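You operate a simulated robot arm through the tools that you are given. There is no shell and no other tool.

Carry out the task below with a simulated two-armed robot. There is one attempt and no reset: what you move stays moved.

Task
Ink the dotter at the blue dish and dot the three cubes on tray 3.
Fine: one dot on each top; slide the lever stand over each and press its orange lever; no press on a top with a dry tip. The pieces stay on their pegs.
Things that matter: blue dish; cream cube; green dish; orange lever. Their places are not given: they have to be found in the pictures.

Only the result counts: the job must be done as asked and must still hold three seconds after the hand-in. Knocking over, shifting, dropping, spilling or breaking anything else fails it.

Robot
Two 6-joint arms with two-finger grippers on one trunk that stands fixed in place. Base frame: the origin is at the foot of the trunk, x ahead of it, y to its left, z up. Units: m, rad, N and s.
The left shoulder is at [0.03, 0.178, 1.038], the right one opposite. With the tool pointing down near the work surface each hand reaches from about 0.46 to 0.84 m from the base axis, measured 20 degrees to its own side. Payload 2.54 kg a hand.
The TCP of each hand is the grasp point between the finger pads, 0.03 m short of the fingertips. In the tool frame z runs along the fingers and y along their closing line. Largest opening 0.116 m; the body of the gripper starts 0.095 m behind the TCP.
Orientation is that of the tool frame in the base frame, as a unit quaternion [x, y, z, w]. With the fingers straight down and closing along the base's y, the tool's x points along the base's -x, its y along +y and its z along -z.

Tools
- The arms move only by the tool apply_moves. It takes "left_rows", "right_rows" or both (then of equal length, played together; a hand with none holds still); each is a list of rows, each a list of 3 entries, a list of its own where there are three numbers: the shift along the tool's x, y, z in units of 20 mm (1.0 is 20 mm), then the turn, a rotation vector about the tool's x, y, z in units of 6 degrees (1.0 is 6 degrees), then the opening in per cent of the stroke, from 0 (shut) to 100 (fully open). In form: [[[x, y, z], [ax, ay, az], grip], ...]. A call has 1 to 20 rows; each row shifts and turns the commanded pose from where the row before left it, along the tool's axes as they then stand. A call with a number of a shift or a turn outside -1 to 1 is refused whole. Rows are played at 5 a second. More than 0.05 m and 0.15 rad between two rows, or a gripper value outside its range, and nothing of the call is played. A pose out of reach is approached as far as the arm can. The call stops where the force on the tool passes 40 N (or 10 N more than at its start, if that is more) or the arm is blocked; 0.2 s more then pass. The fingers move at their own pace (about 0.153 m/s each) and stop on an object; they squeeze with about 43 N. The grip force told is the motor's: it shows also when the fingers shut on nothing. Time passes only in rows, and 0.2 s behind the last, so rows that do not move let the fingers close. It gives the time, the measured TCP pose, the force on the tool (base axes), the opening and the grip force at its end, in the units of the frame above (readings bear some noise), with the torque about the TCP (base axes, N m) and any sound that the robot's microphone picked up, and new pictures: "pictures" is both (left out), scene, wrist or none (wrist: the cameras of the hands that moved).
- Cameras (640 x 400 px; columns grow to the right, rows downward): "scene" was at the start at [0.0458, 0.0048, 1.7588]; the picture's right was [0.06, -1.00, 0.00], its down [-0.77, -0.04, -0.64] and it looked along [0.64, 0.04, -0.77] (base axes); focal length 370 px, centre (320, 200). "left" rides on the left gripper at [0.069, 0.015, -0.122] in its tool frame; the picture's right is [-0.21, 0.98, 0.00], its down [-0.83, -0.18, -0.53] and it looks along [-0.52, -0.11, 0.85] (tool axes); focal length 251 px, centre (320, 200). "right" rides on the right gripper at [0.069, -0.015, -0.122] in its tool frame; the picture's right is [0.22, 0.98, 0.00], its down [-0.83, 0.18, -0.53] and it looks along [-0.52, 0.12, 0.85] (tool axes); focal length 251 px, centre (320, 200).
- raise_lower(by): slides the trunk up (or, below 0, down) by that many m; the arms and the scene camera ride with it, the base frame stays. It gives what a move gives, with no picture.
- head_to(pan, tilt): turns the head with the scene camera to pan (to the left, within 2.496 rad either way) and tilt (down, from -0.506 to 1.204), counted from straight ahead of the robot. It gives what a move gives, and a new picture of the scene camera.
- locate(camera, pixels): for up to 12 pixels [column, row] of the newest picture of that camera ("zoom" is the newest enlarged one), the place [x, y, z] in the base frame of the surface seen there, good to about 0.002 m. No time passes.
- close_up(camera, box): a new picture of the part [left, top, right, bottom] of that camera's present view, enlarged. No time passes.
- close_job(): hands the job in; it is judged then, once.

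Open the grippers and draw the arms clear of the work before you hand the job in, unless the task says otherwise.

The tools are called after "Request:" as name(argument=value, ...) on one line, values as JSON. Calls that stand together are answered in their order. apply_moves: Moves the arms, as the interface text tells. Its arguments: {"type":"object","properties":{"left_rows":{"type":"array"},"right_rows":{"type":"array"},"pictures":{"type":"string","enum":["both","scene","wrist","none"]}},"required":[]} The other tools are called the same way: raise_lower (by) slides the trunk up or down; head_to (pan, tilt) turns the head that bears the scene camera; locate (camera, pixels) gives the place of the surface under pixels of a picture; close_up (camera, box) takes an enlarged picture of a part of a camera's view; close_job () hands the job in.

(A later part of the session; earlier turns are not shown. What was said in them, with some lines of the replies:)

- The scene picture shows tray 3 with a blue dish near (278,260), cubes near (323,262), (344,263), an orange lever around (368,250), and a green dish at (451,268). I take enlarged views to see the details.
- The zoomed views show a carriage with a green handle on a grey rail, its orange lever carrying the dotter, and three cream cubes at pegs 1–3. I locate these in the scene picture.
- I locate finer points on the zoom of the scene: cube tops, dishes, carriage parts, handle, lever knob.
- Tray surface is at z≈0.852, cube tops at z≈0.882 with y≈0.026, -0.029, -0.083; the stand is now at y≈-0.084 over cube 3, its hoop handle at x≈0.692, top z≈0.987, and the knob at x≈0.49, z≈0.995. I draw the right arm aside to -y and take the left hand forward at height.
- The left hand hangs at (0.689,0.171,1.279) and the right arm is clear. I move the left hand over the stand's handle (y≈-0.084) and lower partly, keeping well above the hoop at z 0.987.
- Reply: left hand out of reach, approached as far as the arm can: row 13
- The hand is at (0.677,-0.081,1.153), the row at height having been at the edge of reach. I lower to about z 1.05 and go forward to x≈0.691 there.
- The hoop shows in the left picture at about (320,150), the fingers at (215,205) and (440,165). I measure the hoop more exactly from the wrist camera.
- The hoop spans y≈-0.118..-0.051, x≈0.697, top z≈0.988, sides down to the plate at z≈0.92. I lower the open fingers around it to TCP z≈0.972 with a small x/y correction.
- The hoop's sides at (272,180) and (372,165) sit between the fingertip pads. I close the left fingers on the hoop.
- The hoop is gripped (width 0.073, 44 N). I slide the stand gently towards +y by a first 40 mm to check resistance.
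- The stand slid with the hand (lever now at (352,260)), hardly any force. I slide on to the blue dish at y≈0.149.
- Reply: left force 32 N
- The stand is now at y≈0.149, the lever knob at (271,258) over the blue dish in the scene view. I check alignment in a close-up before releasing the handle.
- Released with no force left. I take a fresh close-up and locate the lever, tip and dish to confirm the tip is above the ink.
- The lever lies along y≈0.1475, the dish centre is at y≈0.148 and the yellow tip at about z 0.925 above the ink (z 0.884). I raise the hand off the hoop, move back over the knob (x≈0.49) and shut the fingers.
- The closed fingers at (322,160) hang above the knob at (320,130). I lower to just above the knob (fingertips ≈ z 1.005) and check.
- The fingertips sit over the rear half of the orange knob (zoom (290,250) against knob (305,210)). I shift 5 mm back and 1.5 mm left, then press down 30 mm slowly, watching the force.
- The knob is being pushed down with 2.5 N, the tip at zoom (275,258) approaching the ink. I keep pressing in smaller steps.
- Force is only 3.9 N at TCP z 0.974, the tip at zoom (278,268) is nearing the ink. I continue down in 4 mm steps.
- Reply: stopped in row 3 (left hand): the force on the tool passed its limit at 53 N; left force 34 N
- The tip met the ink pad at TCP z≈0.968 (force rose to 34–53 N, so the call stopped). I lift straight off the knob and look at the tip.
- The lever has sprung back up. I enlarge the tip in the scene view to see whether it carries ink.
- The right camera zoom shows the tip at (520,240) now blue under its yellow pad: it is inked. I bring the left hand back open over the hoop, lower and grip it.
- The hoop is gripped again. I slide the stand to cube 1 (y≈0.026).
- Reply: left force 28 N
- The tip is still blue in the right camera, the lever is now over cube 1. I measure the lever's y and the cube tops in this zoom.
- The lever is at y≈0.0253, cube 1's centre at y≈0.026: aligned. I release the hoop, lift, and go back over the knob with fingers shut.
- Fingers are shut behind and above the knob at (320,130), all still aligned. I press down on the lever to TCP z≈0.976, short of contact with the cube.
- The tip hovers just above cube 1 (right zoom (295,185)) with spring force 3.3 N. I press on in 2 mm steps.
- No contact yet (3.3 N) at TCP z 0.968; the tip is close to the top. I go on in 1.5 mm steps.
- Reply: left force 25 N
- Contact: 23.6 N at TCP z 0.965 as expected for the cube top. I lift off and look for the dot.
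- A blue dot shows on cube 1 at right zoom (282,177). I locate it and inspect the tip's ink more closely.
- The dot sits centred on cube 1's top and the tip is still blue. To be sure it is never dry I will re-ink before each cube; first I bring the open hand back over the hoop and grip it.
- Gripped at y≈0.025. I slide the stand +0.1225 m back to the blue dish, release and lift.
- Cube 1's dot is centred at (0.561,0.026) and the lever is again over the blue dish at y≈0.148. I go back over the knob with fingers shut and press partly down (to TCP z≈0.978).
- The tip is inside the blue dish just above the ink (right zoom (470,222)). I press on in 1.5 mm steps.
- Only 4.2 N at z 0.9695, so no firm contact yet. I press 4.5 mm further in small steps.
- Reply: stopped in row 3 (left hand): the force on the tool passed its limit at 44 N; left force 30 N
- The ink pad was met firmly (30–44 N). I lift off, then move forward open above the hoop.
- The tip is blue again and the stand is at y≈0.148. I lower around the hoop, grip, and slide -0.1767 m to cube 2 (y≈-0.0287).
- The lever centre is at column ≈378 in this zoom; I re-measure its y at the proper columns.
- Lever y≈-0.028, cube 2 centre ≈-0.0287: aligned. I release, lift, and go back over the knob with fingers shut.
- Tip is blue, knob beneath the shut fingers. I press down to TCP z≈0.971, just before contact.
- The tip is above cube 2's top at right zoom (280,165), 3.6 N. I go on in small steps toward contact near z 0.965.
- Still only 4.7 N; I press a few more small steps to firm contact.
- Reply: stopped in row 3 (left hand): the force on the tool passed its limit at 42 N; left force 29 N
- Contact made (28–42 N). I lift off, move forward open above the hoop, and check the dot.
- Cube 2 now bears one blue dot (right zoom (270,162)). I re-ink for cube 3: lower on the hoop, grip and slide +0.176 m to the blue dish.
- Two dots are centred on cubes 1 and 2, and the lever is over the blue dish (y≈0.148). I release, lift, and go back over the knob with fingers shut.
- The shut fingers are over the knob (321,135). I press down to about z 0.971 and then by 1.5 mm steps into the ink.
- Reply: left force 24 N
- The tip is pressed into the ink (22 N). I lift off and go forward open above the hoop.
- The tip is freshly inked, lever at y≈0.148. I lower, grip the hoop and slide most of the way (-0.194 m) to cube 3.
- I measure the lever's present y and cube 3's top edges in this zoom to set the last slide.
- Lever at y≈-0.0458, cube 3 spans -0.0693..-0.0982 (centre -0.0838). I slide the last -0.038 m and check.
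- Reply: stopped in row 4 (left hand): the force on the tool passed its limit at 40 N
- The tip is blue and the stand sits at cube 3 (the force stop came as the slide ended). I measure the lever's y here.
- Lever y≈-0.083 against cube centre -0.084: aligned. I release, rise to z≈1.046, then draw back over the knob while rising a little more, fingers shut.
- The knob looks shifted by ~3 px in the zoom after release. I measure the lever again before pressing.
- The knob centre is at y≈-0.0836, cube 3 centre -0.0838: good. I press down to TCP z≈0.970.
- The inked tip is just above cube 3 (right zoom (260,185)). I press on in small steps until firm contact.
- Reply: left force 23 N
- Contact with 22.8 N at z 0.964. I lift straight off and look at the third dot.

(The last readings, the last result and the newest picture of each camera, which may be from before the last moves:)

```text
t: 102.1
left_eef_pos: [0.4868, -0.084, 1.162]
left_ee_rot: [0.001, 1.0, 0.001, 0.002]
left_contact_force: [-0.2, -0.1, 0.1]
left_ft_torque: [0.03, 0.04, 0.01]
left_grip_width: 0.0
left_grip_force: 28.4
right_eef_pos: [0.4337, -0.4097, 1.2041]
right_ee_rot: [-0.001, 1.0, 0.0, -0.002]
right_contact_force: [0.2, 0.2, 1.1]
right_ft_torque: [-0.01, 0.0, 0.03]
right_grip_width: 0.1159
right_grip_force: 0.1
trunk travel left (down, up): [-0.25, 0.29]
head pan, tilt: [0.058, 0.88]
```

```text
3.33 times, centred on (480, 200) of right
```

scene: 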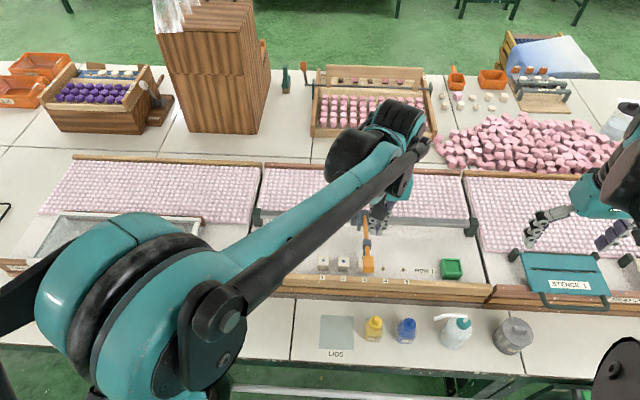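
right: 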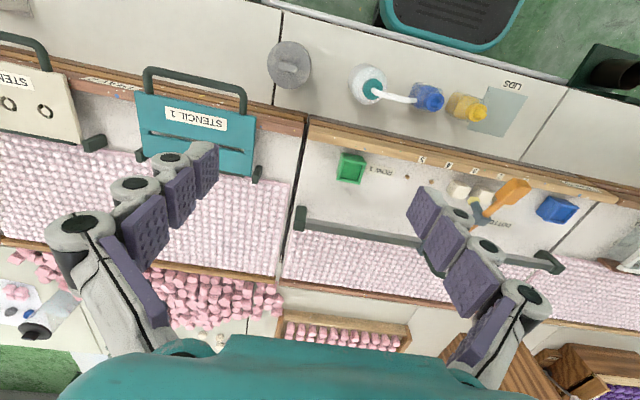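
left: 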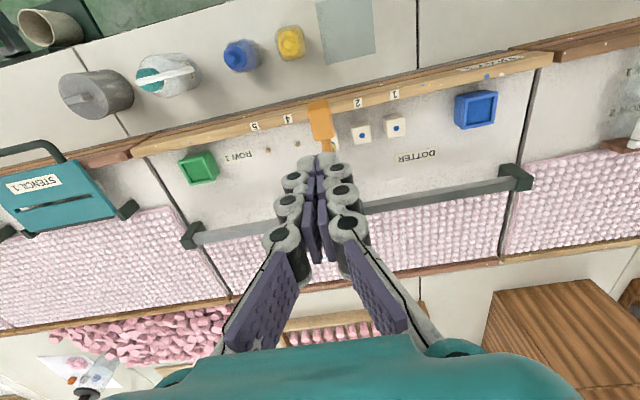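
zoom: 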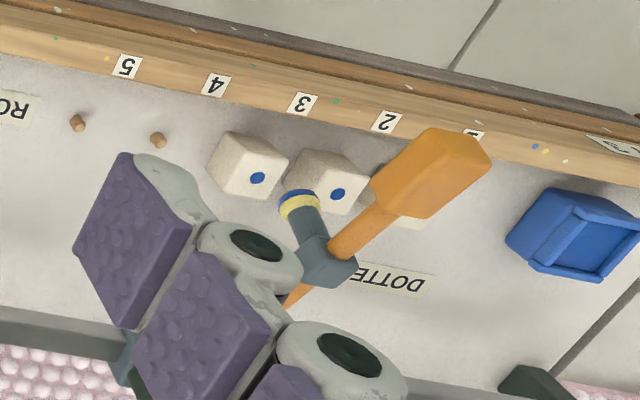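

All three cubes bear one blue dot (cube 3's at right zoom (257,178)). I open the left gripper and draw the arm up and back to its own side.

Request:
apply_moves(left_rows=[[[0, 0, -1], [0, 0, 0], 0], [[0, 0, -1], [0, 0, 0], 0], [[0, 0, -1], [0, 0, 0], 50], [[0, 0, -1], [0, 0, 0], 100], [[0, 0, -1], [0, 0, 0], 100], [[0, 1, 0], [0, 0, 0], 100], [[0, 1, 0], [0, 0, 0], 100], [[0, 1, 0], [0, 0, 0], 100], [[0, 1, 0], [0, 0, 0], 100], [[0, 1, 0], [0, 0, 0], 100], [[0, 1, 0], [0, 0, 0], 100], [[0, 1, 0], [0, 0, 0], 100], [[0, 1, 0], [0, 0, 0], 100], [[0, 1, 0], [0, 0, 0], 100], [[0, 1, 0], [0, 0, 0], 100], [[0, 1, 0], [0, 0, 0], 100], [[0, 1, 0], [0, 0, 0], 100], [[0, 1, 0], [0, 0, 0], 100], [[0, 1, 0], [0, 0, 0], 100]], pictures="both")

Request:
close_up(camera="scene", box=[240, 180, 480, 330])

Request:
close_up(camera="right", box=[400, 140, 560, 260])

```text
t: 106.1
left_eef_pos: [0.4848, 0.1981, 1.2604]
left_ee_rot: [0.0, 1.0, 0.001, 0.002]
left_contact_force: [-0.1, -0.3, 0.6]
left_ft_torque: [-0.03, 0.01, -0.04]
left_grip_width: 0.1158
left_grip_force: 0.2
right_eef_pos: [0.4335, -0.4094, 1.2056]
right_ee_rot: [0.0, 1.0, 0.0, 0.0]
right_contact_force: [0.0, 0.1, 0.7]
right_ft_torque: [0.01, 0.02, -0.01]
right_grip_width: 0.116
right_grip_force: 0.1
trunk travel left (down, up): [-0.25, 0.29]
head pan, tilt: [0.058, 0.88]
```

scene: 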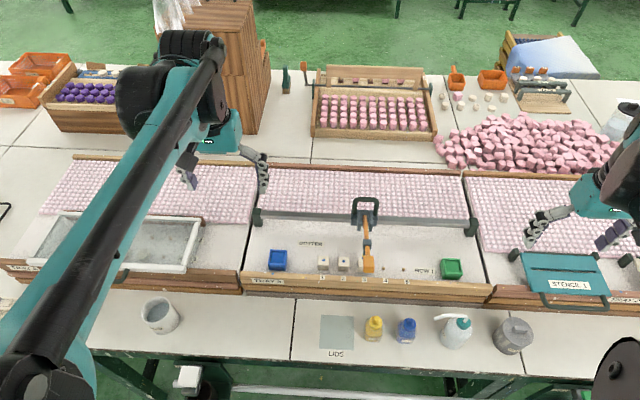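
left: 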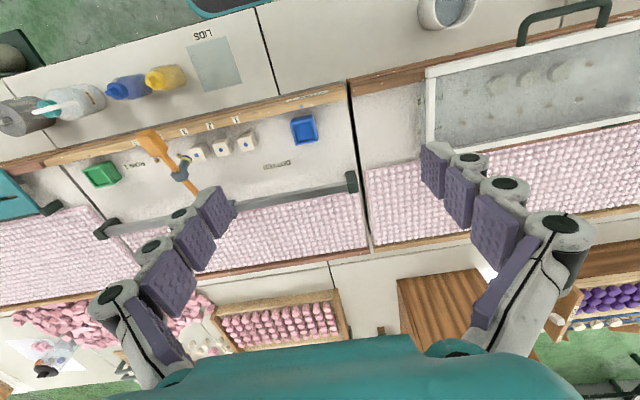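

```text
2.67 times, centred on (360, 255) of scene
```

zoom: 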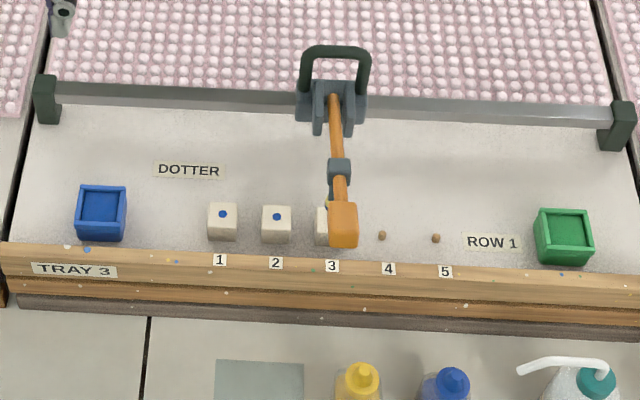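

```text
3.33 times, centred on (480, 200) of right
```

zoom: 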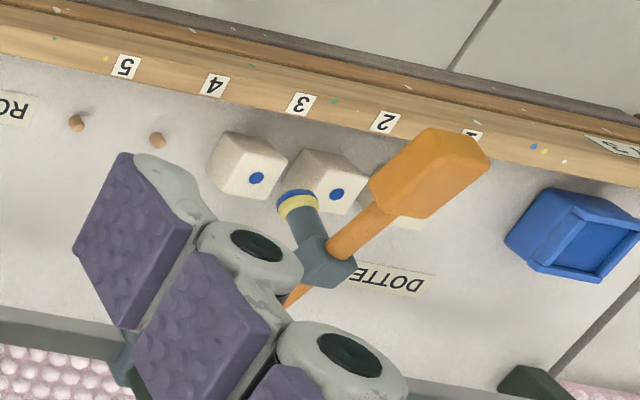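

Cubes 1–3 each show one centred dot, the pieces are on their pegs, the stand rests as before and both grippers are open and clear. One last look from the left wrist camera before handing in.

Request:
close_up(camera="left", box=[80, 90, 340, 240])

```text
2.46 times, centred on (210, 165) of left
```

zoom: 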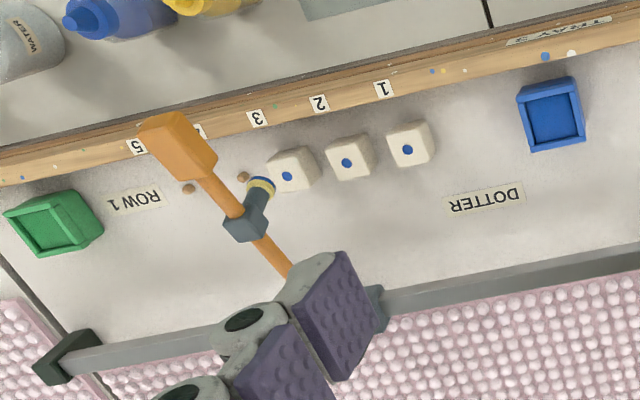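

The left zoom shows all three cubes with one blue dot each at (287,176), (346,162), (407,149), and nothing else disturbed. I hand the job in.

Request:
close_job()

```text
The job is handed in.
```

The three cubes on tray 3 each have one centred blue dot, and I've handed the job in. No verdict has come back.

- **Inking:** I inked the dotter at the blue dish before each cube, so no top was pressed with a dry tip. Pressing into the dish or onto a cube twice passed the 40 N stop on re-inks and once on cube 2, and one slide did too; nothing shifted.
- **Dotting:** I slid the lever stand over each cube by its handle and pressed the orange lever once on each. The last pictures show all three cubes still on their pegs.
- **End state:** The lever stand rests over cube 3, where it started. Both grippers are open and drawn clear, and I saw nothing else disturbed.
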